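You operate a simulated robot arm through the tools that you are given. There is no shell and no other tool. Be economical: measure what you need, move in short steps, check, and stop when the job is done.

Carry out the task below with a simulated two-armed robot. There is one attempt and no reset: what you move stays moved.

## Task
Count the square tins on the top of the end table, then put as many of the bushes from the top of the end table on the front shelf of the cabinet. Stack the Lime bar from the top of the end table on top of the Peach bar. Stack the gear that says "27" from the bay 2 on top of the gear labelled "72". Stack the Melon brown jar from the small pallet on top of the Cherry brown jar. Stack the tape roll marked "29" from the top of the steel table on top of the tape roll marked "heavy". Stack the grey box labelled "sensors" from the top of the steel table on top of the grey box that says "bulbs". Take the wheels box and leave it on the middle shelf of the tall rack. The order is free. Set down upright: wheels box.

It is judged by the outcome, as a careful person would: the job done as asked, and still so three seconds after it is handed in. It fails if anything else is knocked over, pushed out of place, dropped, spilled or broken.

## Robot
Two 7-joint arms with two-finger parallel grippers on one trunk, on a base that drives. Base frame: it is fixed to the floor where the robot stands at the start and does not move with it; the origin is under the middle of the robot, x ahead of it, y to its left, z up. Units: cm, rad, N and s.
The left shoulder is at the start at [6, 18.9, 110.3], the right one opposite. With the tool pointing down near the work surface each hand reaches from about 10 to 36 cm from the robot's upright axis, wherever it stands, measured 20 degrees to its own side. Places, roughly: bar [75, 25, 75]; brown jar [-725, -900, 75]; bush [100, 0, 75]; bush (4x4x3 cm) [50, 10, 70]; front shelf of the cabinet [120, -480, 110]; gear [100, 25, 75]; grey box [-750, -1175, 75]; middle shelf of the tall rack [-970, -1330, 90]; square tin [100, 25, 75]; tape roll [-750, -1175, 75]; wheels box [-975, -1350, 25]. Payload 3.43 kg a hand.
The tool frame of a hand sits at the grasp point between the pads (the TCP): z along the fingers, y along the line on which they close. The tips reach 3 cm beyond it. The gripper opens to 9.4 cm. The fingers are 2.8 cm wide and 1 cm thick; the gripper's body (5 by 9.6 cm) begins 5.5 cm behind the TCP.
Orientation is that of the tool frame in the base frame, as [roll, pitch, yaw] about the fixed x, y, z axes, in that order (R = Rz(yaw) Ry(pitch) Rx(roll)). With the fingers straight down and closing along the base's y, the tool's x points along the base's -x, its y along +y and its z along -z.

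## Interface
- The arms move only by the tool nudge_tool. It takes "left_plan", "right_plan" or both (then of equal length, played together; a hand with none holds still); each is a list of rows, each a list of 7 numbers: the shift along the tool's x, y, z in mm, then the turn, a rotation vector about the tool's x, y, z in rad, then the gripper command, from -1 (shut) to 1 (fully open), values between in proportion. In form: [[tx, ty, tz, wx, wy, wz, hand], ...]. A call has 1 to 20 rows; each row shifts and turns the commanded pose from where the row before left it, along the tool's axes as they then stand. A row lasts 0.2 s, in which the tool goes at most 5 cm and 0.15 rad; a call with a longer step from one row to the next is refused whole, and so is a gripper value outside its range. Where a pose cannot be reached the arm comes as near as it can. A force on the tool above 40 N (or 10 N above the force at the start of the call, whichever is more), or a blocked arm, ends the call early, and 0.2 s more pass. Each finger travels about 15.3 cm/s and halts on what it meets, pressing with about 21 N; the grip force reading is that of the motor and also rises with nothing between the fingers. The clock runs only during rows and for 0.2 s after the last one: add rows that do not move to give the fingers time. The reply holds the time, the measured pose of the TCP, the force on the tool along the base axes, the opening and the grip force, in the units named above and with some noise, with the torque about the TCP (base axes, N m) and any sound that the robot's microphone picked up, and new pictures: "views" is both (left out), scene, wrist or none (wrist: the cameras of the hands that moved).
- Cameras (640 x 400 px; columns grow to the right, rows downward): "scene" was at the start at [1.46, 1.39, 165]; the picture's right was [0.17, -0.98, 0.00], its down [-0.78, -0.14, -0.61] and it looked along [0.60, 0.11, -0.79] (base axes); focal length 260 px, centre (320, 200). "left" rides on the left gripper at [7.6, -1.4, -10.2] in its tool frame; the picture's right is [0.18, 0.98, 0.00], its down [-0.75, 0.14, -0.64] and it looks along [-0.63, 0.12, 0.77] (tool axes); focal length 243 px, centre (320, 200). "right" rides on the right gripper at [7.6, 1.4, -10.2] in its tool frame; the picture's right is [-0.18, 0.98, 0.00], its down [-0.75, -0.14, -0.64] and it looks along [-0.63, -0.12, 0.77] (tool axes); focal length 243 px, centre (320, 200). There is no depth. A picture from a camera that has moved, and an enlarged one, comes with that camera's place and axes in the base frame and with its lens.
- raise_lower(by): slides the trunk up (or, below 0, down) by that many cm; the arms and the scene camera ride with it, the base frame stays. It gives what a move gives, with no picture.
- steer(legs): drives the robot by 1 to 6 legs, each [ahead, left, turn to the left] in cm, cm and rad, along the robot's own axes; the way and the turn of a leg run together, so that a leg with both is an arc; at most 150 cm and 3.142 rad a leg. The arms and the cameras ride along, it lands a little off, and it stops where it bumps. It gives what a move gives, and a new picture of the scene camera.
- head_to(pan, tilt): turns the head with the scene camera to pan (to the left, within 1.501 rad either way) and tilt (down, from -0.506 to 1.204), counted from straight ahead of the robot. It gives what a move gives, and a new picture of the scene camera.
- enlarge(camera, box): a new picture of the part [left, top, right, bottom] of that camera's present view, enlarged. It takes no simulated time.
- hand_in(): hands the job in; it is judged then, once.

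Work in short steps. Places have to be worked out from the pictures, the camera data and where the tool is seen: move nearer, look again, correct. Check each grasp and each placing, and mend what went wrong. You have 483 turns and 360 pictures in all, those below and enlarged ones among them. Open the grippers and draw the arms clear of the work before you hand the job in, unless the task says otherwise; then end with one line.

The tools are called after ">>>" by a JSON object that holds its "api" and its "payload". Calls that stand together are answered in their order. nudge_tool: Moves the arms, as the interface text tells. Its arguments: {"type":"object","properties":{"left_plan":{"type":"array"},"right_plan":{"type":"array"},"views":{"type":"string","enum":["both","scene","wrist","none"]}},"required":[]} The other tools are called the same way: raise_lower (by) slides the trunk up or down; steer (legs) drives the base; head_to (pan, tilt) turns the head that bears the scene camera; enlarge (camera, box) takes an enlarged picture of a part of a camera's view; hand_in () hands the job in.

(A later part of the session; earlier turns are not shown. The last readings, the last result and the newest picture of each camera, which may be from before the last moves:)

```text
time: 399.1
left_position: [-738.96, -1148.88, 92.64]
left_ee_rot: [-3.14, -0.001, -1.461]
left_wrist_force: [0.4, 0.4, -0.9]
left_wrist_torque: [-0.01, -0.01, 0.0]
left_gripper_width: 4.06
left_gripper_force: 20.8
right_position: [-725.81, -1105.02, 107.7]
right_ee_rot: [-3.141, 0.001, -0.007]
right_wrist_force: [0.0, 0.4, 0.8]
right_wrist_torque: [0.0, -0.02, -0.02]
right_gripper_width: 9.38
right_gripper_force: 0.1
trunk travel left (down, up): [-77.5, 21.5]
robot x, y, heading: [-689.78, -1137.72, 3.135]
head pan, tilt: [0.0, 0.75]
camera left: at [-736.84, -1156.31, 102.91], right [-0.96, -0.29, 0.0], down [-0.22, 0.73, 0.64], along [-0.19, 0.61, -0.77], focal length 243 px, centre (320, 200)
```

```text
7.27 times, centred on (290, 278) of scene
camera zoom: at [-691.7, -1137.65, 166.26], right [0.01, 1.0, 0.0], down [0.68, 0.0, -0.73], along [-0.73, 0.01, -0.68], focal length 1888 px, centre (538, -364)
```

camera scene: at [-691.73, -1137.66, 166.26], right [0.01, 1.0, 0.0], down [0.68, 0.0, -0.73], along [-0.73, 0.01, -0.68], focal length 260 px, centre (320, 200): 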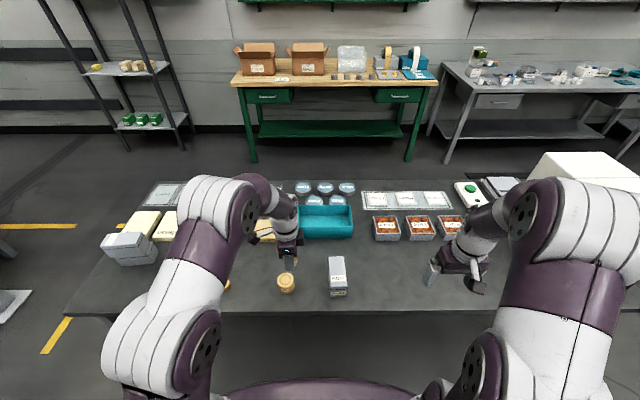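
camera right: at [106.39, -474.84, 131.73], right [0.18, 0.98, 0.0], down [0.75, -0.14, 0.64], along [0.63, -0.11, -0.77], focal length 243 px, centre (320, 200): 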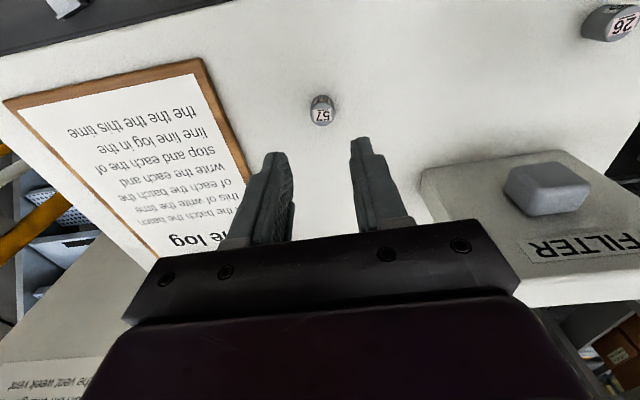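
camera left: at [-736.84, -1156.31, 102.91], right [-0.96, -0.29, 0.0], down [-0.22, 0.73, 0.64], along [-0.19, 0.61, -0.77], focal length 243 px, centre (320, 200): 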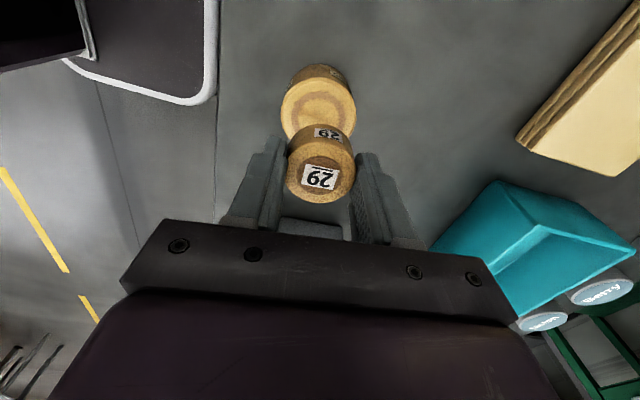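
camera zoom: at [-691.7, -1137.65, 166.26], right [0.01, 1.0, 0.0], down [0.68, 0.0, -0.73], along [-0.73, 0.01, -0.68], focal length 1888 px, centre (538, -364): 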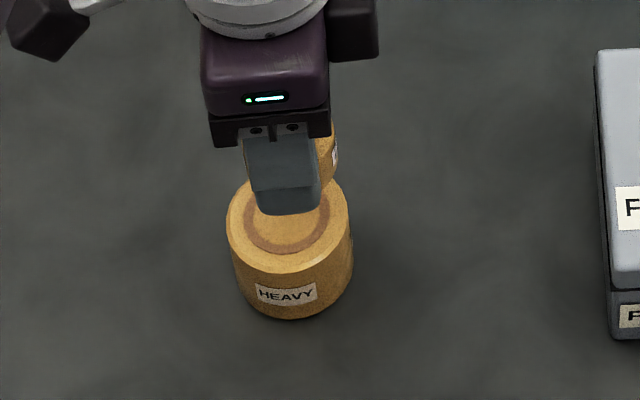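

>>> {"api": "nudge_tool", "payload": {"left_plan": [[3, 0, 15, 0, 0, 0, -1], [0, 0, 12, 0, 0, 0, -1], [0, 0, 8, 0, 0, 0, -1], [0, 0, 0, 0, 0, 0, -1]], "views": "wrist"}}

>>> {"api": "enlarge", "payload": {"camera": "scene", "box": [250, 250, 330, 305]}}

```text
time: 400.1
left_position: [-739.16, -1149.11, 89.12]
left_ee_rot: [-3.141, 0.0, -1.46]
left_wrist_force: [-0.2, -0.1, -0.4]
left_wrist_torque: [-0.03, 0.04, 0.0]
left_gripper_width: 4.05
left_gripper_force: 20.8
right_position: [-725.84, -1105.05, 107.56]
right_ee_rot: [3.14, -0.001, -0.008]
right_wrist_force: [0.1, 0.5, -0.8]
right_wrist_torque: [0.0, -0.01, -0.01]
right_gripper_width: 9.39
right_gripper_force: 0.0
trunk travel left (down, up): [-77.5, 21.5]
robot x, y, heading: [-689.42, -1137.84, 3.135]
head pan, tilt: [0.0, 0.75]
camera left: at [-736.94, -1156.58, 99.41], right [-0.96, -0.29, 0.0], down [-0.22, 0.73, 0.64], along [-0.19, 0.61, -0.77], focal length 243 px, centre (320, 200)
```

left: 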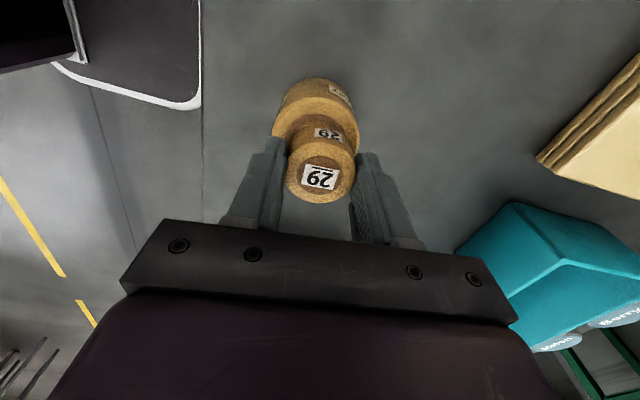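

```text
7.27 times, centred on (290, 278) of scene
camera zoom: at [-691.76, -1137.65, 166.26], right [0.01, 1.0, 0.0], down [0.68, 0.0, -0.73], along [-0.73, 0.01, -0.68], focal length 1888 px, centre (538, -364)
```

zoom: 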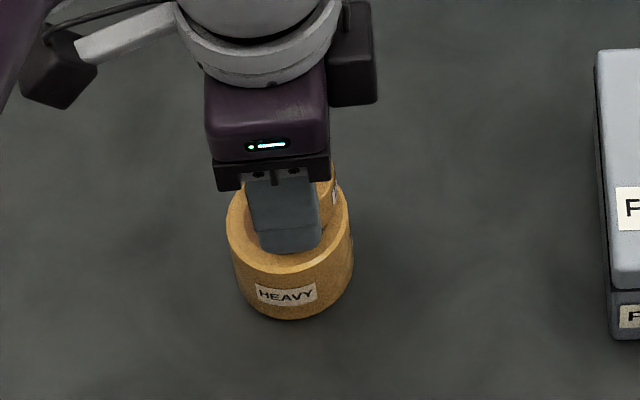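

>>> {"api": "nudge_tool", "payload": {"left_plan": [[0, -3, 3, 0, 0, 0, -1], [0, 0, 3, 0, 0, 0, -1], [0, 0, 3, 0, 0, 0, -1], [0, 0, 3, 0, 0, 0, -1], [0, 0, 0, 0, 0, 0, -1]], "views": "none"}}

>>> {"api": "nudge_tool", "payload": {"left_plan": [[0, 0, 2, 0, 0, 0, -1], [0, 0, 2, 0, 0, 0, -1], [0, 0, 0, 0, 0, 0, -1]], "views": "none"}}

```text
time: 401.4
left_position: [-738.75, -1149.09, 88.03]
left_ee_rot: [3.139, -0.001, -1.461]
left_wrist_force: [-1.3, 1.7, 16.8]
left_wrist_torque: [0.05, 0.02, 0.02]
left_gripper_width: 4.09
left_gripper_force: 20.6
right_position: [-725.69, -1104.92, 107.58]
right_ee_rot: [-3.141, 0.001, -0.008]
right_wrist_force: [-0.2, 0.3, -0.1]
right_wrist_torque: [-0.03, -0.01, 0.04]
right_gripper_width: 9.39
right_gripper_force: 0.0
trunk travel left (down, up): [-77.5, 21.5]
robot x, y, heading: [-689.91, -1137.89, 3.136]
head pan, tilt: [0.0, 0.75]
```

```text
time: 402.1
left_position: [-738.76, -1149.11, 87.76]
left_ee_rot: [3.137, -0.001, -1.46]
left_wrist_force: [-4.3, 0.2, 36.5]
left_wrist_torque: [0.01, -0.32, 0.01]
left_gripper_width: 4.07
left_gripper_force: 20.7
right_position: [-725.53, -1104.94, 107.6]
right_ee_rot: [3.14, 0.004, -0.007]
right_wrist_force: [0.7, -0.3, 0.4]
right_wrist_torque: [-0.01, 0.03, -0.02]
right_gripper_width: 9.41
right_gripper_force: 0.1
trunk travel left (down, up): [-77.5, 21.5]
robot x, y, heading: [-689.32, -1137.98, 3.139]
head pan, tilt: [0.0, 0.75]
```

Contact. I relax 2 mm, release and lift.

>>> {"api": "nudge_tool", "payload": {"left_plan": [[0, 0, -2, 0, 0, 0, -1], [0, 0, 0, 0, 0, 0, 0], [0, 0, 0, 0, 0, 0, 0.2], [0, 0, 0, 0, 0, 0, 0.2], [0, 0, -5, 0, 0, 0, 0.2], [0, 0, -15, 0, 0, 0, 0.2], [0, 0, -20, 0, 0, 0, 0.5], [0, 0, -25, 0, 0, 0, 0.5], [0, 0, -25, 0, 0, 0, 0.5], [0, 0, -25, 0, 0, 0, 0.5], [0, 0, 0, 0, 0, 0, 0.5]], "views": "wrist"}}

>>> {"api": "enlarge", "payload": {"camera": "scene", "box": [250, 240, 330, 305]}}

```text
time: 404.6
left_position: [-739.13, -1149.19, 99.3]
left_ee_rot: [-3.142, -0.001, -1.461]
left_wrist_force: [0.3, -0.5, 0.5]
left_wrist_torque: [-0.02, -0.01, -0.01]
left_gripper_width: 7.07
left_gripper_force: 0.0
right_position: [-725.93, -1104.96, 107.58]
right_ee_rot: [-3.141, 0.001, -0.007]
right_wrist_force: [0.7, -0.1, 0.0]
right_wrist_torque: [0.02, 0.0, 0.0]
right_gripper_width: 9.41
right_gripper_force: 0.1
trunk travel left (down, up): [-77.5, 21.5]
robot x, y, heading: [-689.59, -1137.62, 3.136]
head pan, tilt: [0.0, 0.75]
camera left: at [-736.85, -1156.65, 109.68], right [-0.96, -0.29, 0.0], down [-0.22, 0.73, 0.64], along [-0.19, 0.61, -0.77], focal length 243 px, centre (320, 200)
```

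left: 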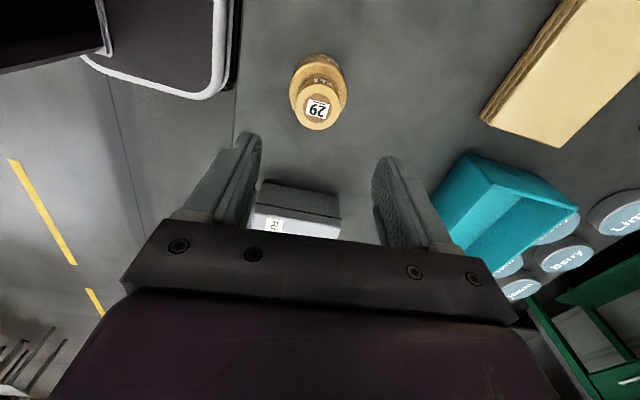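

```text
6.15 times, centred on (290, 272) of scene
camera zoom: at [-691.79, -1137.66, 166.26], right [0.01, 1.0, 0.0], down [0.68, 0.0, -0.73], along [-0.73, 0.01, -0.68], focal length 1597 px, centre (505, -246)
```

zoom: 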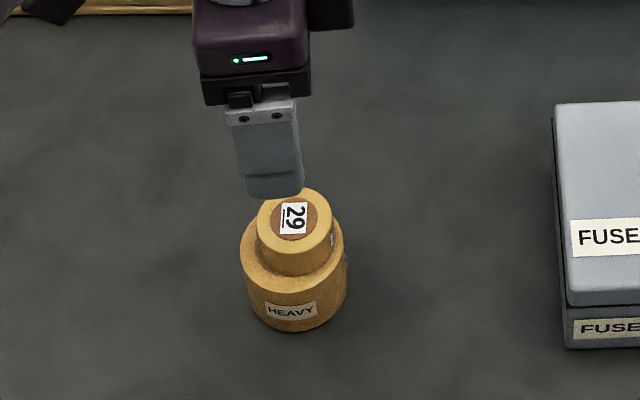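

Tape 29 is on HEAVY. Now to the tall rack near (-970, -1340): I back off, strafe south to y≈-1280 and look.

>>> {"api": "steer", "payload": {"legs": [[-25, 0, 0], [0, 143, 0.006]]}}

>>> {"api": "head_to", "payload": {"pan": 0.1, "tilt": 0.35}}

```text
time: 413.1
left_position: [-716.19, -1292.72, 99.36]
left_ee_rot: [3.141, -0.001, -1.473]
left_wrist_force: [0.3, 0.2, -0.3]
left_wrist_torque: [0.04, 0.0, -0.05]
left_gripper_width: 7.0
left_gripper_force: 0.0
right_position: [-702.42, -1248.79, 107.54]
right_ee_rot: [-3.141, 0.0, -0.02]
right_wrist_force: [-0.1, -0.6, 0.1]
right_wrist_torque: [0.06, 0.01, -0.03]
right_gripper_width: 9.39
right_gripper_force: 0.0
trunk travel left (down, up): [-77.5, 21.5]
robot x, y, heading: [-666.33, -1282.04, 3.115]
head pan, tilt: [0.0, 0.75]
camera scene: at [-668.66, -1281.83, 166.26], right [0.02, 1.0, 0.0], down [0.68, -0.01, -0.73], along [-0.73, 0.01, -0.68], focal length 260 px, centre (320, 200)
```

scene: 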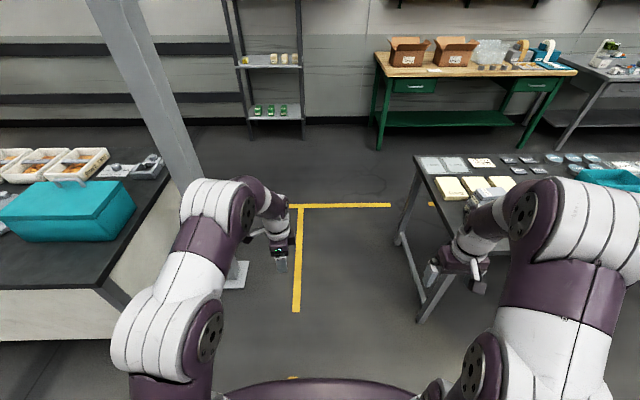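

```text
time: 414.0
left_position: [-716.07, -1292.72, 99.29]
left_ee_rot: [-3.141, 0.0, -1.471]
left_wrist_force: [1.0, 0.1, -0.8]
left_wrist_torque: [-0.01, 0.0, -0.01]
left_gripper_width: 7.05
left_gripper_force: 0.0
right_position: [-702.35, -1248.72, 107.45]
right_ee_rot: [3.141, -0.001, -0.019]
right_wrist_force: [0.1, 0.4, 0.1]
right_wrist_torque: [0.01, 0.01, -0.01]
right_gripper_width: 9.39
right_gripper_force: 0.0
trunk travel left (down, up): [-77.5, 21.5]
robot x, y, heading: [-666.31, -1281.84, 3.123]
head pan, tilt: [0.099, 0.351]
camera scene: at [-669.66, -1282.73, 169.82], right [-0.08, 1.0, 0.0], down [0.34, 0.03, -0.94], along [-0.94, -0.07, -0.34], focal length 260 px, centre (320, 200)
```

scene: 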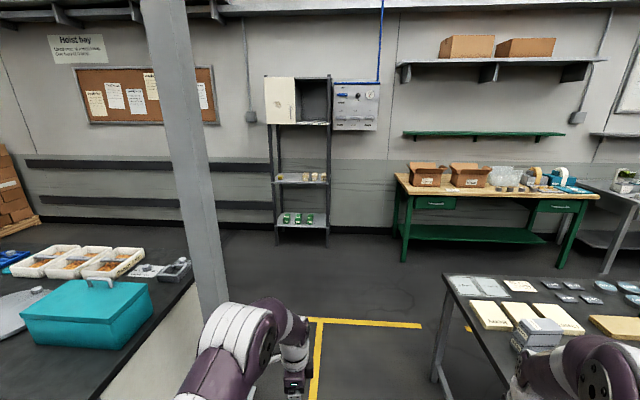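

>>> {"api": "steer", "payload": {"legs": [[0, 0, 0.018], [150, 0, 0], [40, 0, 0]]}}

>>> {"api": "head_to", "payload": {"pan": 0.35, "tilt": 0.6}}

```text
time: 423.8
left_position: [-904.78, -1293.86, 99.37]
left_ee_rot: [3.141, 0.001, -1.453]
left_wrist_force: [-0.1, 1.0, -0.2]
left_wrist_torque: [-0.02, 0.0, -0.02]
left_gripper_width: 7.02
left_gripper_force: 0.0
right_position: [-891.98, -1249.37, 107.57]
right_ee_rot: [-3.14, 0.001, 0.005]
right_wrist_force: [-0.4, -0.1, -0.2]
right_wrist_torque: [0.0, 0.0, 0.0]
right_gripper_width: 9.4
right_gripper_force: 0.0
trunk travel left (down, up): [-77.5, 21.5]
robot x, y, heading: [-855.62, -1282.22, -3.143]
head pan, tilt: [0.099, 0.351]
camera scene: at [-858.53, -1282.82, 169.83], right [-0.1, 0.99, 0.0], down [0.34, 0.03, -0.94], along [-0.93, -0.1, -0.34], focal length 260 px, centre (320, 200)
```

scene: 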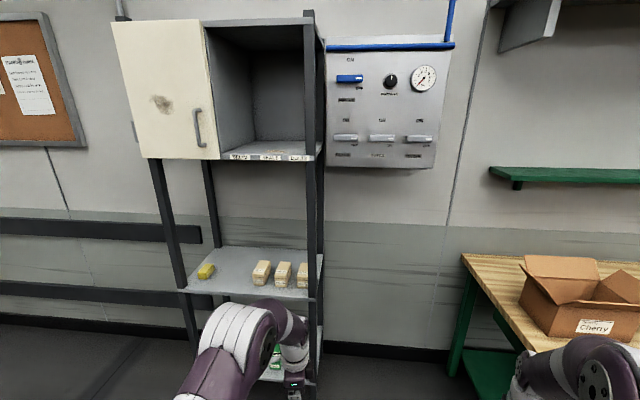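

```text
time: 424.6
left_position: [-904.77, -1293.8, 99.29]
left_ee_rot: [3.141, 0.001, -1.452]
left_wrist_force: [-0.6, 0.4, -0.5]
left_wrist_torque: [-0.03, -0.02, -0.03]
left_gripper_width: 7.06
left_gripper_force: 0.0
right_position: [-892.01, -1249.63, 107.49]
right_ee_rot: [-3.141, 0.0, 0.003]
right_wrist_force: [0.2, 0.2, 0.9]
right_wrist_torque: [0.02, 0.03, -0.01]
right_gripper_width: 9.39
right_gripper_force: 0.0
trunk travel left (down, up): [-77.5, 21.5]
robot x, y, heading: [-855.28, -1282.04, -3.144]
head pan, tilt: [0.351, 0.6]
camera scene: at [-857.64, -1284.92, 167.55], right [-0.35, 0.94, 0.0], down [0.53, 0.19, -0.83], along [-0.77, -0.28, -0.56], focal length 260 px, centre (320, 200)
```

scene: 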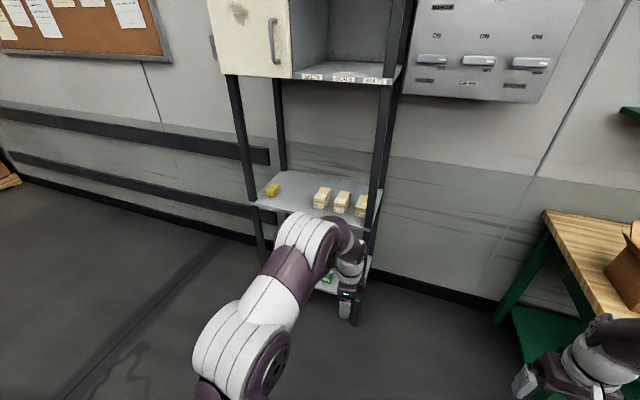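

The middle shelf spans x≈-951…-986, y≈-1357…-1292, z≈88; green boxes are on the bottom shelf. I strafe to y≈-1331 and lower the trunk to view the bottom shelf.

>>> {"api": "steer", "payload": {"legs": [[0, 47, 0]]}}

>>> {"api": "nudge_tool", "payload": {"left_plan": [[0, -25, -25, 0, 0, 0, 1], [0, -25, -25, 0, 0, 0, 1], [0, -25, -25, 0, 0, 0, 1], [0, -25, -25, 0, 0, 0, 1], [0, 0, 0, 0, 0, 0, 1]], "views": "none"}}

>>> {"api": "raise_lower", "payload": {"by": -50}}

>>> {"api": "head_to", "payload": {"pan": 0.0, "tilt": 0.55}}

```text
time: 427.4
left_position: [-905.07, -1339.59, 99.29]
left_ee_rot: [-3.14, 0.0, -1.461]
left_wrist_force: [0.1, -0.4, -0.4]
left_wrist_torque: [0.01, -0.01, 0.01]
left_gripper_width: 7.06
left_gripper_force: 0.2
right_position: [-891.7, -1295.45, 107.45]
right_ee_rot: [-3.141, 0.001, -0.007]
right_wrist_force: [0.1, -0.1, 0.7]
right_wrist_torque: [-0.01, 0.04, 0.0]
right_gripper_width: 9.38
right_gripper_force: 0.0
trunk travel left (down, up): [-77.5, 21.5]
robot x, y, heading: [-855.83, -1328.24, 3.136]
head pan, tilt: [0.351, 0.6]
camera scene: at [-857.75, -1331.14, 167.55], right [-0.34, 0.94, 0.0], down [0.53, 0.19, -0.83], along [-0.78, -0.28, -0.56], focal length 260 px, centre (320, 200)
```

scene: 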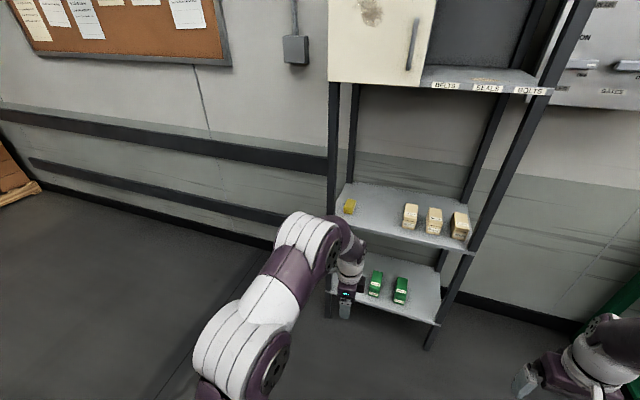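

```text
time: 428.6
left_position: [-895.11, -1338.54, 109.15]
left_ee_rot: [-3.141, -0.001, -1.461]
left_wrist_force: [-0.2, -0.7, 0.0]
left_wrist_torque: [0.04, -0.03, 0.01]
left_gripper_width: 9.4
left_gripper_force: 0.0
right_position: [-892.0, -1295.62, 107.57]
right_ee_rot: [3.141, -0.001, -0.008]
right_wrist_force: [-0.3, -0.7, 0.2]
right_wrist_torque: [0.0, -0.02, 0.04]
right_gripper_width: 9.38
right_gripper_force: 0.1
trunk travel left (down, up): [-77.5, 21.5]
robot x, y, heading: [-855.51, -1328.15, 3.133]
head pan, tilt: [0.351, 0.6]
```

```text
refused: -50 is not a number from -40 to 40
```

```text
time: 429.4
left_position: [-894.95, -1338.56, 109.35]
left_ee_rot: [3.141, 0.0, -1.461]
left_wrist_force: [0.8, -0.3, 0.6]
left_wrist_torque: [0.0, -0.01, 0.0]
left_gripper_width: 9.4
left_gripper_force: 0.0
right_position: [-891.82, -1295.49, 107.54]
right_ee_rot: [-3.141, 0.001, -0.008]
right_wrist_force: [-0.2, -0.2, 0.6]
right_wrist_torque: [0.01, 0.0, 0.04]
right_gripper_width: 9.41
right_gripper_force: 0.1
trunk travel left (down, up): [-77.5, 21.5]
robot x, y, heading: [-855.59, -1327.92, 3.132]
head pan, tilt: [0.0, 0.55]
camera scene: at [-858.36, -1328.13, 168.0], right [0.01, 1.0, 0.0], down [0.52, 0.0, -0.85], along [-0.85, 0.01, -0.52], focal length 260 px, centre (320, 200)
```

scene: 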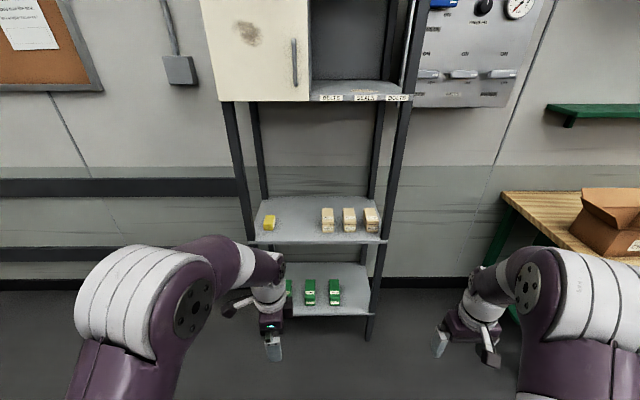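

>>> {"api": "enlarge", "payload": {"camera": "scene", "box": [240, 190, 400, 320]}}

>>> {"api": "raise_lower", "payload": {"by": -40}}

>>> {"api": "head_to", "payload": {"pan": 0.0, "tilt": 0.6}}

>>> {"api": "enlarge", "payload": {"camera": "scene", "box": [240, 160, 400, 290]}}

```text
3.08 times, centred on (320, 255) of scene
camera zoom: at [-858.36, -1328.13, 168.0], right [0.01, 1.0, 0.0], down [0.52, 0.0, -0.85], along [-0.85, 0.01, -0.52], focal length 799 px, centre (320, 31)
```

zoom: 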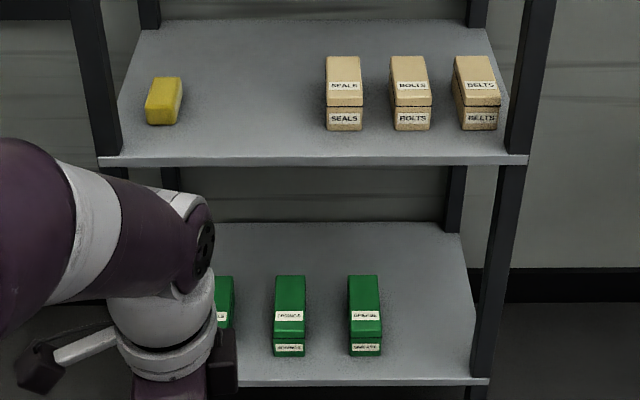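

```text
time: 433.2
left_position: [-895.02, -1338.62, 69.28]
left_ee_rot: [-3.14, 0.0, -1.461]
left_wrist_force: [1.9, 0.4, -0.5]
left_wrist_torque: [-0.01, 0.0, -0.01]
left_gripper_width: 9.39
left_gripper_force: 0.0
right_position: [-891.85, -1295.47, 67.58]
right_ee_rot: [-3.141, 0.0, -0.007]
right_wrist_force: [-0.4, 0.4, 0.4]
right_wrist_torque: [-0.02, 0.04, 0.01]
right_gripper_width: 9.4
right_gripper_force: 0.0
trunk travel left (down, up): [-37.5, 61.5]
robot x, y, heading: [-855.76, -1328.29, 3.135]
head pan, tilt: [0.0, 0.55]
```

```text
time: 433.9
left_position: [-894.99, -1338.57, 69.37]
left_ee_rot: [-3.141, 0.0, -1.461]
left_wrist_force: [0.3, 0.4, -0.1]
left_wrist_torque: [0.02, 0.02, 0.02]
left_gripper_width: 9.37
left_gripper_force: 0.0
right_position: [-891.81, -1295.66, 67.55]
right_ee_rot: [3.141, -0.001, -0.007]
right_wrist_force: [-0.1, -0.8, 0.3]
right_wrist_torque: [0.03, 0.0, 0.0]
right_gripper_width: 9.41
right_gripper_force: 0.0
trunk travel left (down, up): [-37.5, 61.5]
robot x, y, heading: [-855.75, -1328.24, 3.129]
head pan, tilt: [0.0, 0.6]
camera scene: at [-858.26, -1328.12, 127.55], right [0.01, 1.0, 0.0], down [0.56, 0.0, -0.83], along [-0.83, 0.01, -0.56], focal length 260 px, centre (320, 200)
```

scene: 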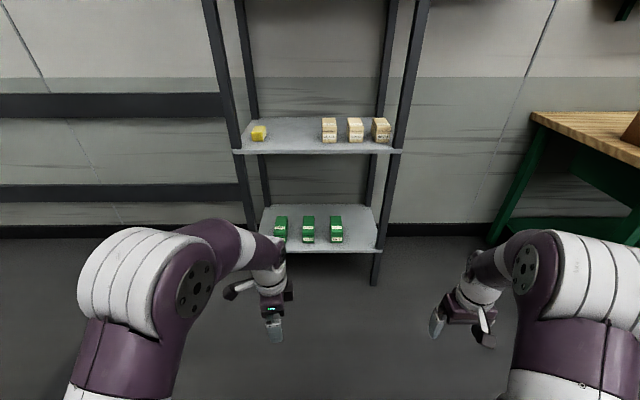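

```text
3.08 times, centred on (320, 225) of scene
camera zoom: at [-858.26, -1328.12, 127.55], right [0.01, 1.0, 0.0], down [0.56, 0.0, -0.83], along [-0.83, 0.01, -0.56], focal length 799 px, centre (320, 123)
```

zoom: 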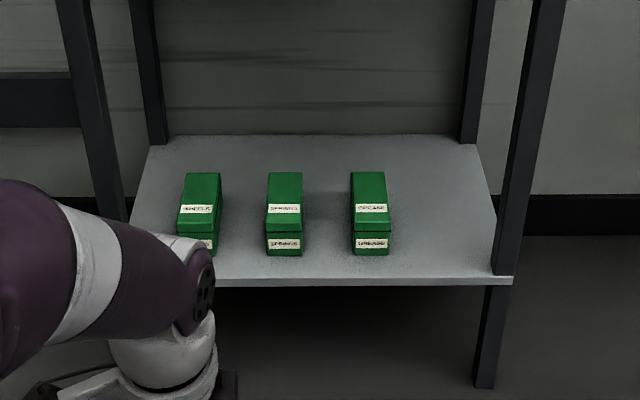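

The leftmost green box is WHEELS (≈(-965, -1347.5), bottom shelf z≈34). I'll grip it with the left hand tilted 30° forward; first rotate/tilt the left hand here and tuck the right.

>>> {"api": "nudge_tool", "payload": {"left_plan": [[0, 0, 0, 0, 0, -0.146, 1], [0, 0, 0, 0, 0, -0.146, 1], [0, 0, 0, 0, 0, -0.146, 1], [0, 0, 0, 0, 0, -0.146, 1], [0, 0, 0, 0, 0, -0.146, 1], [0, 0, 0, 0, 0, -0.146, 1], [0, 0, 0, 0, 0, -0.146, 1], [0, 0, 0, 0, 0, -0.146, 1], [0, 0, 0, 0, 0, -0.146, 1], [0, 0, 0, 0, 0, -0.147, 1], [0, 0, 0, 0, -0.13, 0, 1], [0, 0, 0, 0, -0.13, 0, 1], [0, 0, 0, 0, -0.13, 0, 1], [0, 0, 0, 0, -0.13, 0, 1], [0, 0, 0, 0, 0, 0, 1]], "right_plan": [[20, -12, 0, 0, 0, 0, 0], [20, -12, 0, 0, 0, 0, 0], [20, -12, 0, 0, 0, 0, 0], [20, -12, 0, 0, 0, 0, 0], [20, -12, 0, 0, 0, 0, 0], [20, -12, 0, 0, 0, 0, 0], [20, -12, 0, 0, 0, 0, 0], [20, -12, 0, 0, 0, 0, 0], [0, 0, 0, 0, 0, 0, 0], [0, 0, 0, 0, 0, 0, 0], [0, 0, 0, 0, 0, 0, 0], [0, 0, 0, 0, 0, 0, 0], [0, 0, 0, 0, 0, 0, 0], [0, 0, 0, 0, 0, 0, 0], [0, 0, 0, 0, 0, 0, 0]], "views": "both"}}

```text
time: 437.1
left_position: [-894.89, -1338.53, 69.26]
left_ee_rot: [-3.139, 0.521, 0.0]
left_wrist_force: [1.7, 0.8, 0.6]
left_wrist_torque: [0.01, 0.02, -0.04]
left_gripper_width: 9.37
left_gripper_force: 0.0
right_position: [-875.82, -1285.99, 67.42]
right_ee_rot: [3.141, 0.002, -0.006]
right_wrist_force: [-0.8, 1.2, -0.1]
right_wrist_torque: [0.0, -0.03, 0.01]
right_gripper_width: 4.7
right_gripper_force: 0.1
trunk travel left (down, up): [-37.5, 61.5]
robot x, y, heading: [-855.24, -1327.98, 3.133]
head pan, tilt: [0.0, 0.6]
camera scene: at [-858.24, -1328.13, 127.55], right [0.01, 1.0, 0.0], down [0.56, 0.0, -0.83], along [-0.83, 0.01, -0.56], focal length 260 px, centre (320, 200)
camera right: at [-868.22, -1287.52, 77.61], right [-0.19, -0.98, 0.0], down [-0.75, 0.15, 0.64], along [-0.63, 0.12, -0.77], focal length 243 px, centre (320, 200)
camera left: at [-883.26, -1337.2, 74.51], right [0.16, -0.98, -0.09], down [-0.33, -0.14, 0.93], along [-0.93, -0.12, -0.35], focal length 243 px, centre (320, 200)
```

scene: 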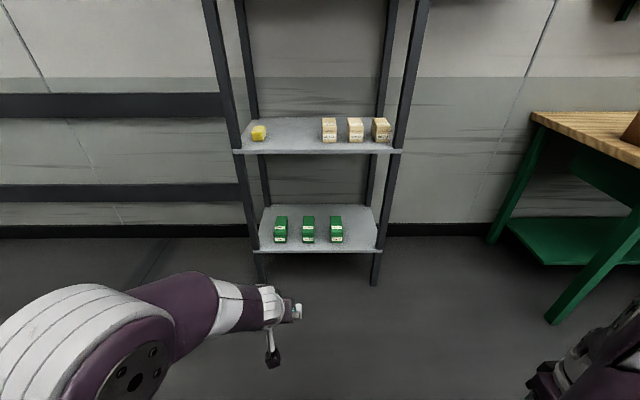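
right: 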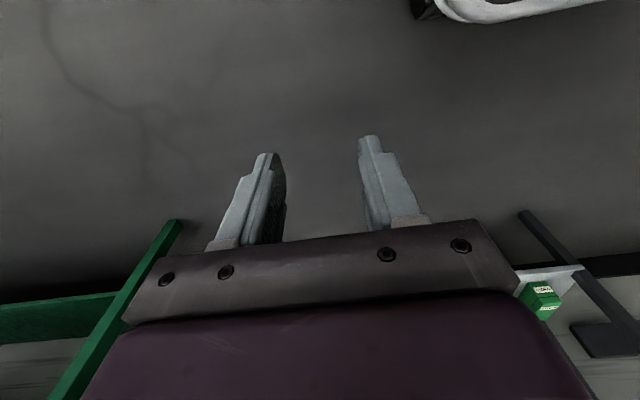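
left: 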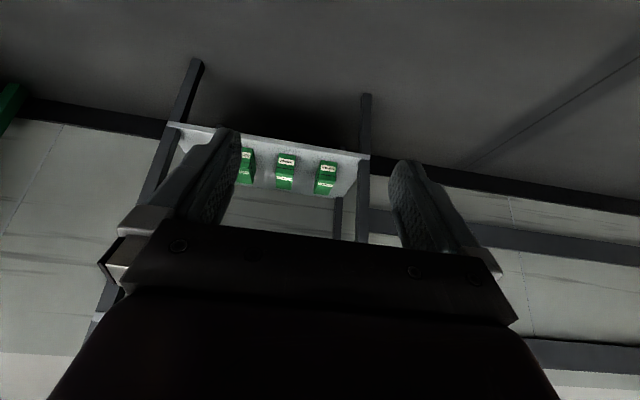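

>>> {"api": "enlarge", "payload": {"camera": "scene", "box": [240, 195, 360, 270]}}

>>> {"api": "enlarge", "payload": {"camera": "left", "box": [220, 110, 380, 210]}}

```text
5.33 times, centred on (300, 232) of scene
camera zoom: at [-858.24, -1328.13, 127.55], right [0.01, 1.0, 0.0], down [0.56, 0.0, -0.83], along [-0.83, 0.01, -0.56], focal length 1384 px, centre (427, 27)
```

zoom: 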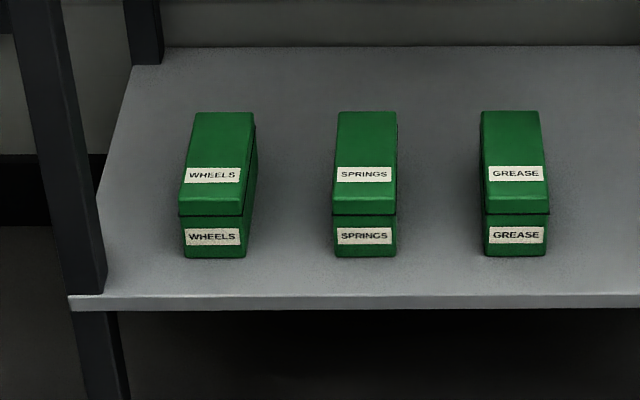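

```text
4.00 times, centred on (300, 160) of left
camera zoom: at [-883.26, -1337.2, 74.51], right [0.16, -0.98, -0.09], down [-0.33, -0.14, 0.93], along [-0.93, -0.12, -0.35], focal length 970 px, centre (400, 360)
```

zoom: 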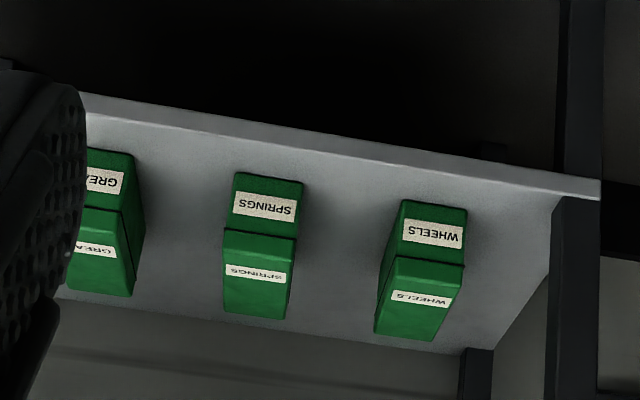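

>>> {"api": "raise_lower", "payload": {"by": -22}}

>>> {"api": "steer", "payload": {"legs": [[44, 0, 0]]}}

>>> {"api": "enlarge", "payload": {"camera": "left", "box": [0, 0, 640, 400]}}

```text
time: 439.4
left_position: [-894.91, -1338.53, 47.29]
left_ee_rot: [-3.141, 0.521, 0.002]
left_wrist_force: [0.4, -0.1, -0.1]
left_wrist_torque: [0.03, -0.02, -0.03]
left_gripper_width: 9.4
left_gripper_force: 0.1
right_position: [-875.81, -1286.1, 45.49]
right_ee_rot: [3.141, 0.002, -0.006]
right_wrist_force: [-0.4, -0.1, 0.0]
right_wrist_torque: [0.02, 0.02, 0.0]
right_gripper_width: 4.7
right_gripper_force: 0.0
trunk travel left (down, up): [-15.5, 83.5]
robot x, y, heading: [-855.49, -1328.19, 3.135]
head pan, tilt: [0.0, 0.6]
```

```text
time: 442.1
left_position: [-939.03, -1338.33, 47.38]
left_ee_rot: [-3.141, 0.519, 0.002]
left_wrist_force: [0.3, 0.1, -0.1]
left_wrist_torque: [0.02, 0.02, 0.0]
left_gripper_width: 9.42
left_gripper_force: 0.0
right_position: [-920.03, -1285.68, 45.45]
right_ee_rot: [-3.141, 0.002, -0.005]
right_wrist_force: [0.6, 0.3, 0.6]
right_wrist_torque: [0.0, -0.01, -0.01]
right_gripper_width: 4.67
right_gripper_force: 0.1
trunk travel left (down, up): [-15.5, 83.5]
robot x, y, heading: [-899.47, -1327.88, 3.136]
head pan, tilt: [0.0, 0.6]
camera scene: at [-902.38, -1327.83, 105.55], right [0.01, 1.0, 0.0], down [0.56, 0.0, -0.83], along [-0.83, 0.01, -0.56], focal length 260 px, centre (320, 200)
```

scene: 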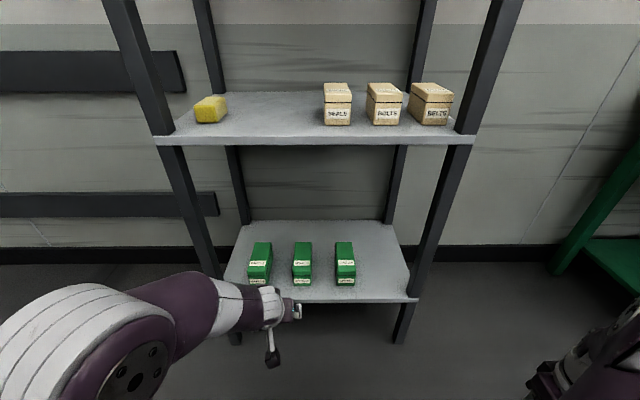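

```text
1.00 times, centred on (320, 200) of left (not enlarged: the box is as wide or as high as the picture)
camera zoom: at [-927.4, -1336.93, 52.52], right [0.16, -0.98, -0.09], down [-0.33, -0.14, 0.93], along [-0.93, -0.12, -0.35], focal length 243 px, centre (320, 200)
```

zoom: 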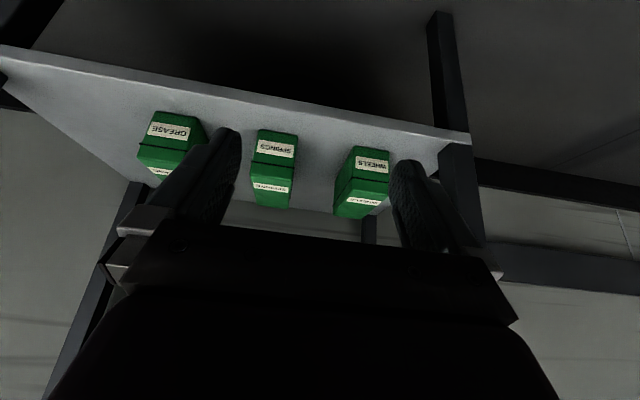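

WHEELS: front x≈-962, centre ≈(-968, -1349.2), shelf z≈29. I drive 10 cm nearer and align the hand in y.

>>> {"api": "steer", "payload": {"legs": [[9, 0, 0]]}}

>>> {"api": "nudge_tool", "payload": {"left_plan": [[0, 22, 0, 0, 0, 0, 1], [0, 22, 0, 0, 0, 0, 1], [0, 22, 0, 0, 0, 0, 1], [0, 22, 0, 0, 0, 0, 1], [0, 20, 0, 0, 0, 0, 1], [0, 0, 0, 0, 0, 0, 1]], "views": "both"}}

```text
time: 443.2
left_position: [-947.83, -1338.28, 47.15]
left_ee_rot: [-3.141, 0.52, 0.001]
left_wrist_force: [-0.1, -0.5, -0.9]
left_wrist_torque: [-0.04, 0.01, 0.0]
left_gripper_width: 9.41
left_gripper_force: 0.2
right_position: [-928.88, -1285.63, 45.55]
right_ee_rot: [3.14, 0.001, -0.005]
right_wrist_force: [-0.5, -0.3, 0.4]
right_wrist_torque: [0.0, -0.02, 0.03]
right_gripper_width: 4.68
right_gripper_force: 0.0
trunk travel left (down, up): [-15.5, 83.5]
robot x, y, heading: [-908.46, -1327.95, 3.137]
head pan, tilt: [0.0, 0.6]
camera scene: at [-911.23, -1327.78, 105.55], right [0.01, 1.0, 0.0], down [0.56, 0.0, -0.83], along [-0.83, 0.01, -0.56], focal length 260 px, centre (320, 200)
```

scene: 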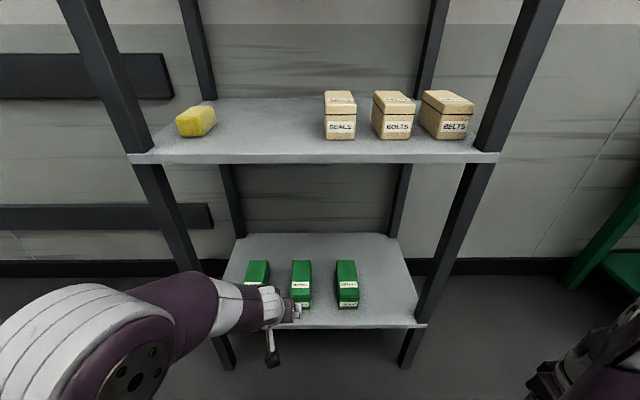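

```text
time: 444.6
left_position: [-947.87, -1348.97, 47.25]
left_ee_rot: [-3.141, 0.52, 0.0]
left_wrist_force: [0.1, 0.2, 0.5]
left_wrist_torque: [0.01, 0.01, 0.0]
left_gripper_width: 9.4
left_gripper_force: 0.0
right_position: [-928.91, -1285.65, 45.57]
right_ee_rot: [-3.141, -0.001, -0.006]
right_wrist_force: [0.1, 0.4, 0.0]
right_wrist_torque: [0.02, -0.02, 0.01]
right_gripper_width: 4.7
right_gripper_force: 0.2
trunk travel left (down, up): [-15.5, 83.5]
robot x, y, heading: [-908.32, -1328.17, 3.132]
head pan, tilt: [0.0, 0.6]
camera scene: at [-911.25, -1327.78, 105.55], right [0.01, 1.0, 0.0], down [0.56, 0.0, -0.83], along [-0.83, 0.01, -0.56], focal length 260 px, centre (320, 200)
camera left: at [-936.13, -1347.75, 52.47], right [0.16, -0.98, -0.09], down [-0.33, -0.14, 0.93], along [-0.93, -0.12, -0.35], focal length 243 px, centre (320, 200)
```

scene: 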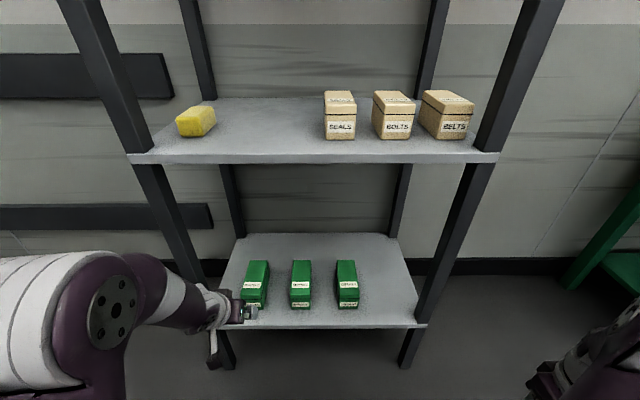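
left: 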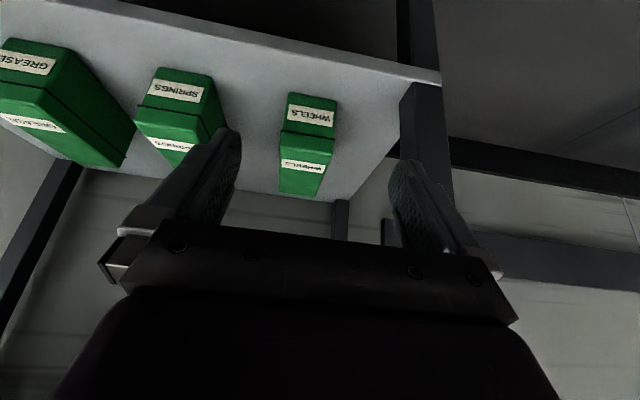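

The left forearm would pass close to the rack's left leg, so I'll use the right hand instead (its elbow points to the open side). I back off, shift left 40 cm, and set the right hand's pose.

>>> {"api": "steer", "payload": {"legs": [[-28, 0, 0], [0, 38, 0]]}}

>>> {"api": "nudge_tool", "payload": {"left_plan": [[17, 0, -10, 0, 0, 0, 0], [17, 0, -10, 0, 0, 0, 0], [17, 0, -10, 0, 0, 0, 0], [17, 0, -10, 0, 0, 0, 0], [17, 0, -10, 0, 0, 0, 0], [17, 0, -10, 0, 0, 0, 0], [0, 0, 0, 0, 0, 0, 0], [0, 0, 0, 0, 0, 0, 0], [0, 0, 0, 0, 0, 0, 0], [0, 0, 0, 0, 0, 0, 0], [0, 0, 0, 0, 0, 0, 0], [0, 0, 0, 0, 0, 0, 0], [0, 0, 0, 0, 0, 0, 0], [0, 0, 0, 0, 0, 0, 0]], "right_plan": [[-19, 22, 0, 0, 0, 0, 1], [-19, 22, 0, 0, 0, 0, 1], [-19, 22, 0, 0, 0, 0, 1], [-19, 22, 0, 0, 0, 0, 1], [-19, 22, 0, 0, 0, 0, 1], [-19, 22, 0, 0, 0, 0, 1], [-19, 22, 0, 0, 0, 0, 1], [-19, 22, 0, 0, 0, 0, 1], [-19, 22, 0, 0, 0, 0, 1], [0, 0, 0, 0, -0.13, 0, 1], [0, 0, 0, 0, -0.13, 0, 1], [0, 0, 0, 0, -0.13, 0, 1], [0, 0, 0, 0, -0.13, 0, 1], [0, 0, 0, 0, 0, 0, 1]], "views": "both"}}

```text
time: 448.5
left_position: [-920.17, -1386.69, 47.2]
left_ee_rot: [3.14, 0.519, -0.003]
left_wrist_force: [-0.4, -0.1, 0.8]
left_wrist_torque: [0.02, -0.03, 0.03]
left_gripper_width: 9.4
left_gripper_force: 0.0
right_position: [-900.8, -1323.34, 45.4]
right_ee_rot: [3.14, 0.002, -0.008]
right_wrist_force: [-0.2, 0.0, 0.6]
right_wrist_torque: [-0.03, 0.03, 0.01]
right_gripper_width: 4.7
right_gripper_force: 0.1
trunk travel left (down, up): [-15.5, 83.5]
robot x, y, heading: [-880.99, -1365.67, 3.129]
head pan, tilt: [0.0, 0.6]
camera scene: at [-883.51, -1365.54, 105.55], right [0.01, 1.0, 0.0], down [0.56, -0.01, -0.83], along [-0.83, 0.01, -0.56], focal length 260 px, centre (320, 200)
```

scene: 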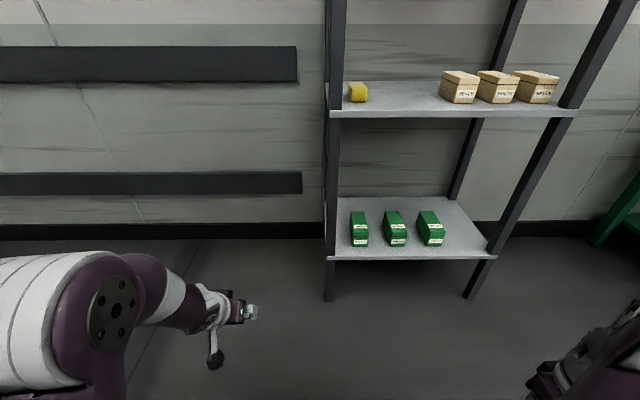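

```text
time: 451.5
left_position: [-911.51, -1387.22, 45.88]
left_ee_rot: [3.141, 0.521, -0.001]
left_wrist_force: [0.9, 0.7, -0.4]
left_wrist_torque: [0.01, -0.01, 0.01]
left_gripper_width: 4.68
left_gripper_force: 0.1
left hand out of reach, approached as far as the arm can: row 5, 6
right_position: [-918.18, -1343.16, 45.53]
right_ee_rot: [3.131, 0.471, -0.011]
right_wrist_force: [-0.3, 0.5, -0.9]
right_wrist_torque: [0.01, 0.02, 0.0]
right_gripper_width: 9.43
right_gripper_force: 0.1
right hand out of reach, approached as far as the arm can: row 13
trunk travel left (down, up): [-15.5, 83.5]
robot x, y, heading: [-880.7, -1365.65, 3.128]
head pan, tilt: [0.0, 0.6]
camera scene: at [-883.52, -1365.55, 105.55], right [0.01, 1.0, 0.0], down [0.56, -0.01, -0.83], along [-0.82, 0.01, -0.56], focal length 260 px, centre (320, 200)
camera right: at [-906.8, -1344.72, 51.14], right [-0.17, -0.98, 0.09], down [-0.38, 0.15, 0.91], along [-0.91, 0.12, -0.4], focal length 243 px, centre (320, 200)
camera left: at [-899.83, -1385.86, 51.14], right [0.16, -0.98, -0.09], down [-0.34, -0.14, 0.93], along [-0.93, -0.12, -0.35], focal length 243 px, centre (320, 200)
```

scene: 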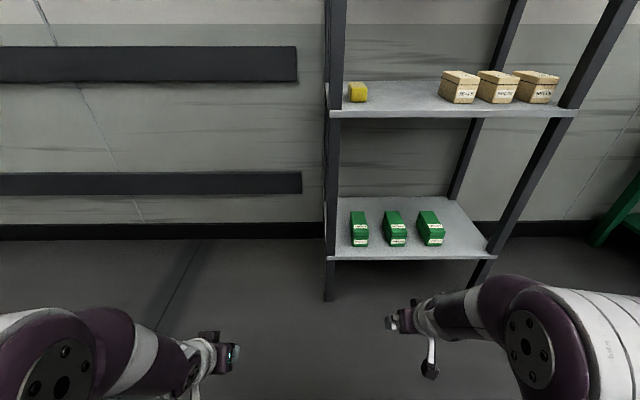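
right: 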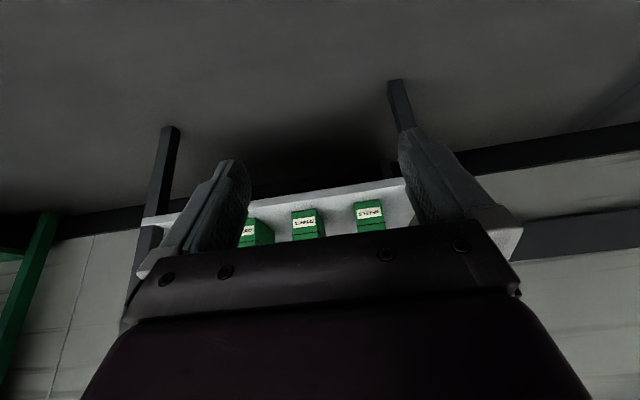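
left: 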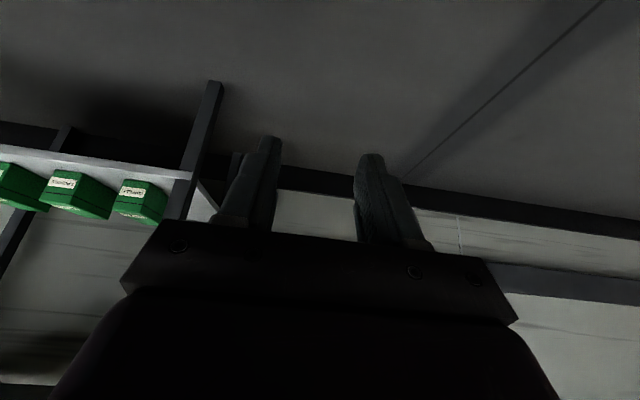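

>>> {"api": "steer", "payload": {"legs": [[0, 5, 0.012], [28, 0, 0]]}}

>>> {"api": "nudge_tool", "payload": {"right_plan": [[0, 0, 0, 0.01, -0.05, 0, 1], [0, 0, 0, 0, 0, 0, 1]], "views": "wrist"}}

```text
time: 454.0
left_position: [-939.04, -1392.53, 45.93]
left_ee_rot: [3.141, 0.521, 0.01]
left_wrist_force: [1.1, 0.3, 0.1]
left_wrist_torque: [0.02, -0.01, 0.03]
left_gripper_width: 4.67
left_gripper_force: 0.0
right_position: [-946.3, -1348.66, 45.6]
right_ee_rot: [3.13, 0.471, 0.001]
right_wrist_force: [0.0, 0.1, 0.2]
right_wrist_torque: [0.01, -0.02, -0.02]
right_gripper_width: 9.38
right_gripper_force: 0.1
trunk travel left (down, up): [-15.5, 83.5]
robot x, y, heading: [-908.64, -1370.46, -3.14]
head pan, tilt: [0.0, 0.6]
camera scene: at [-911.33, -1370.59, 105.55], right [0.0, 1.0, 0.0], down [0.56, 0.0, -0.83], along [-0.83, 0.0, -0.56], focal length 260 px, centre (320, 200)
```

scene: 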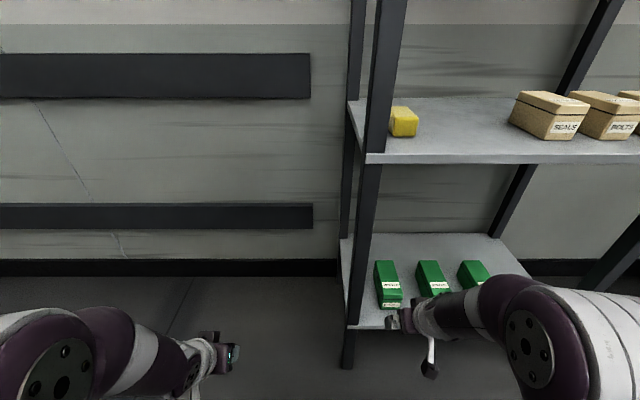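

```text
time: 454.6
left_position: [-939.1, -1392.56, 45.88]
left_ee_rot: [-3.14, 0.52, 0.008]
left_wrist_force: [-0.1, 0.6, -0.4]
left_wrist_torque: [-0.01, 0.0, 0.0]
left_gripper_width: 4.7
left_gripper_force: 0.0
right_position: [-946.43, -1348.83, 45.57]
right_ee_rot: [3.123, 0.487, 0.002]
right_wrist_force: [0.4, 0.0, 0.0]
right_wrist_torque: [-0.01, -0.01, -0.01]
right_gripper_width: 9.4
right_gripper_force: 0.1
trunk travel left (down, up): [-15.5, 83.5]
robot x, y, heading: [-908.75, -1370.43, -3.139]
head pan, tilt: [0.0, 0.6]
camera right: at [-934.84, -1350.15, 51.01], right [-0.15, -0.98, 0.1], down [-0.37, 0.15, 0.92], along [-0.92, 0.1, -0.38], focal length 243 px, centre (320, 200)
```

right: 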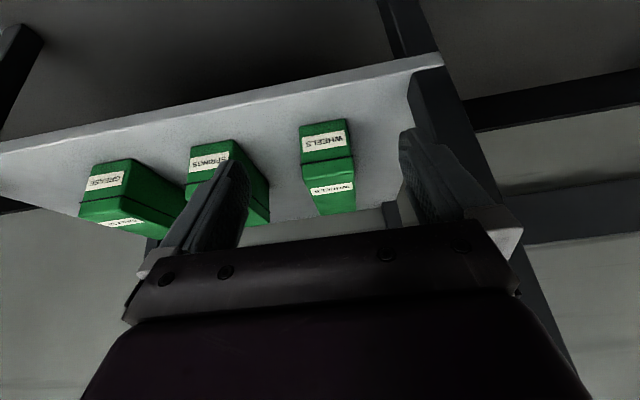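

>>> {"api": "nudge_tool", "payload": {"right_plan": [[-19.5, 0, 16.7, 0, 0, 0, 1], [-19.5, 0, 16.7, 0, 0, 0, 1], [-19.5, 0, 16.7, 0, 0, 0, 1], [-19.5, 0, 16.7, 0, 0, 0, 1], [-19.5, 0, 16.7, 0, 0, 0, 1], [-19.5, 0, 16.7, 0, 0, 0, 1], [-19.5, 0, 16.7, 0.01, -0.02, 0, 1], [-19.5, 0, 16.7, 0.01, -0.015, 0, 1], [0, 0, 0, 0, 0, 0, 1]], "views": "both"}}

```text
time: 456.6
left_position: [-939.08, -1392.61, 45.87]
left_ee_rot: [-3.141, 0.519, 0.01]
left_wrist_force: [-0.9, 0.0, -0.2]
left_wrist_torque: [-0.02, -0.01, -0.03]
left_gripper_width: 4.7
left_gripper_force: 0.0
right_position: [-966.6, -1348.63, 41.77]
right_ee_rot: [-3.124, 0.555, 0.001]
right_wrist_force: [0.3, -0.1, -0.2]
right_wrist_torque: [0.0, -0.04, -0.02]
right_gripper_width: 9.41
right_gripper_force: 0.1
trunk travel left (down, up): [-15.5, 83.5]
robot x, y, heading: [-908.71, -1370.45, -3.142]
head pan, tilt: [0.0, 0.6]
camera scene: at [-911.35, -1370.59, 105.55], right [0.0, 1.0, 0.0], down [0.57, 0.0, -0.82], along [-0.82, 0.0, -0.57], focal length 260 px, centre (320, 200)
camera right: at [-954.69, -1350.24, 46.32], right [-0.16, -0.98, 0.08], down [-0.3, 0.13, 0.94], along [-0.94, 0.13, -0.32], focal length 243 px, centre (320, 200)
```

scene: 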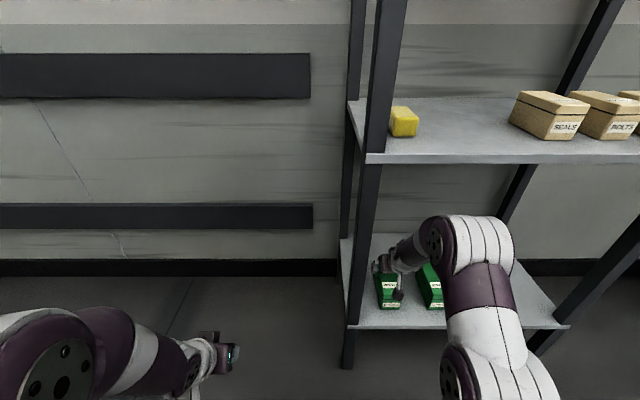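
right: 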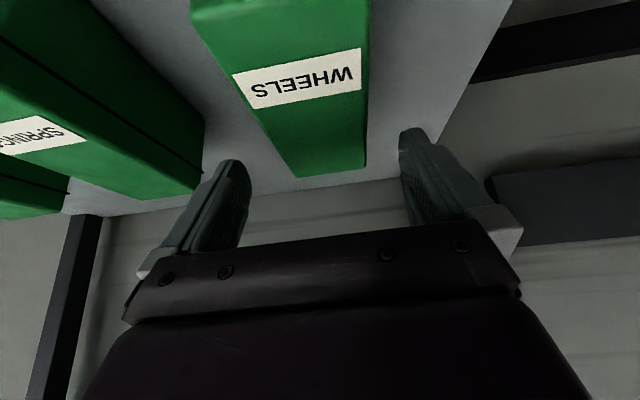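

>>> {"api": "nudge_tool", "payload": {"right_plan": [[0, 0, 0, -0.018, 0.035, 0, 1], [5, 0, 8.7, 0, 0, 0, 1], [5, 0, 8.7, 0, 0, 0, 1], [5, 0, 8.7, 0, 0, 0, 1], [5, 0, 8.7, 0, 0, 0, 1], [2.5, 0, 4.3, 0, 0, 0, 1], [2.5, 0, 4.3, 0, 0, 0, 1], [0, 0, 0, 0, 0, 0, 1]], "views": "wrist"}}

```text
time: 458.4
left_position: [-939.11, -1392.5, 45.89]
left_ee_rot: [3.141, 0.521, 0.009]
left_wrist_force: [0.3, 0.7, 0.4]
left_wrist_torque: [0.0, -0.02, -0.01]
left_gripper_width: 4.7
left_gripper_force: 0.0
right_position: [-966.43, -1348.66, 36.81]
right_ee_rot: [-3.141, 0.522, 0.001]
right_wrist_force: [-0.1, 0.2, 0.7]
right_wrist_torque: [0.03, -0.02, 0.0]
right_gripper_width: 9.38
right_gripper_force: 0.1
trunk travel left (down, up): [-15.5, 83.5]
robot x, y, heading: [-908.41, -1370.72, -3.141]
head pan, tilt: [0.0, 0.6]
camera right: at [-954.78, -1350.19, 41.73], right [-0.16, -0.98, 0.09], down [-0.33, 0.14, 0.93], along [-0.93, 0.12, -0.35], focal length 243 px, centre (320, 200)
```

right: 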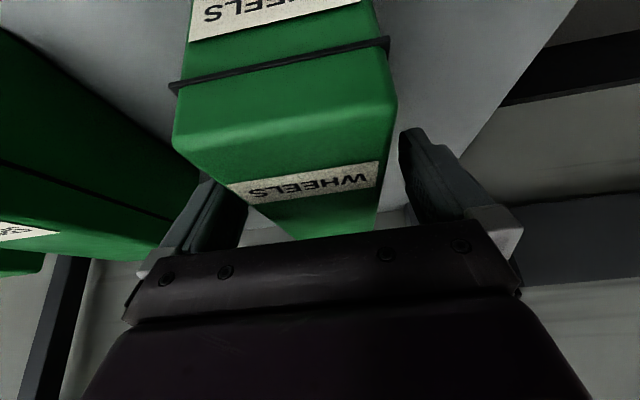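

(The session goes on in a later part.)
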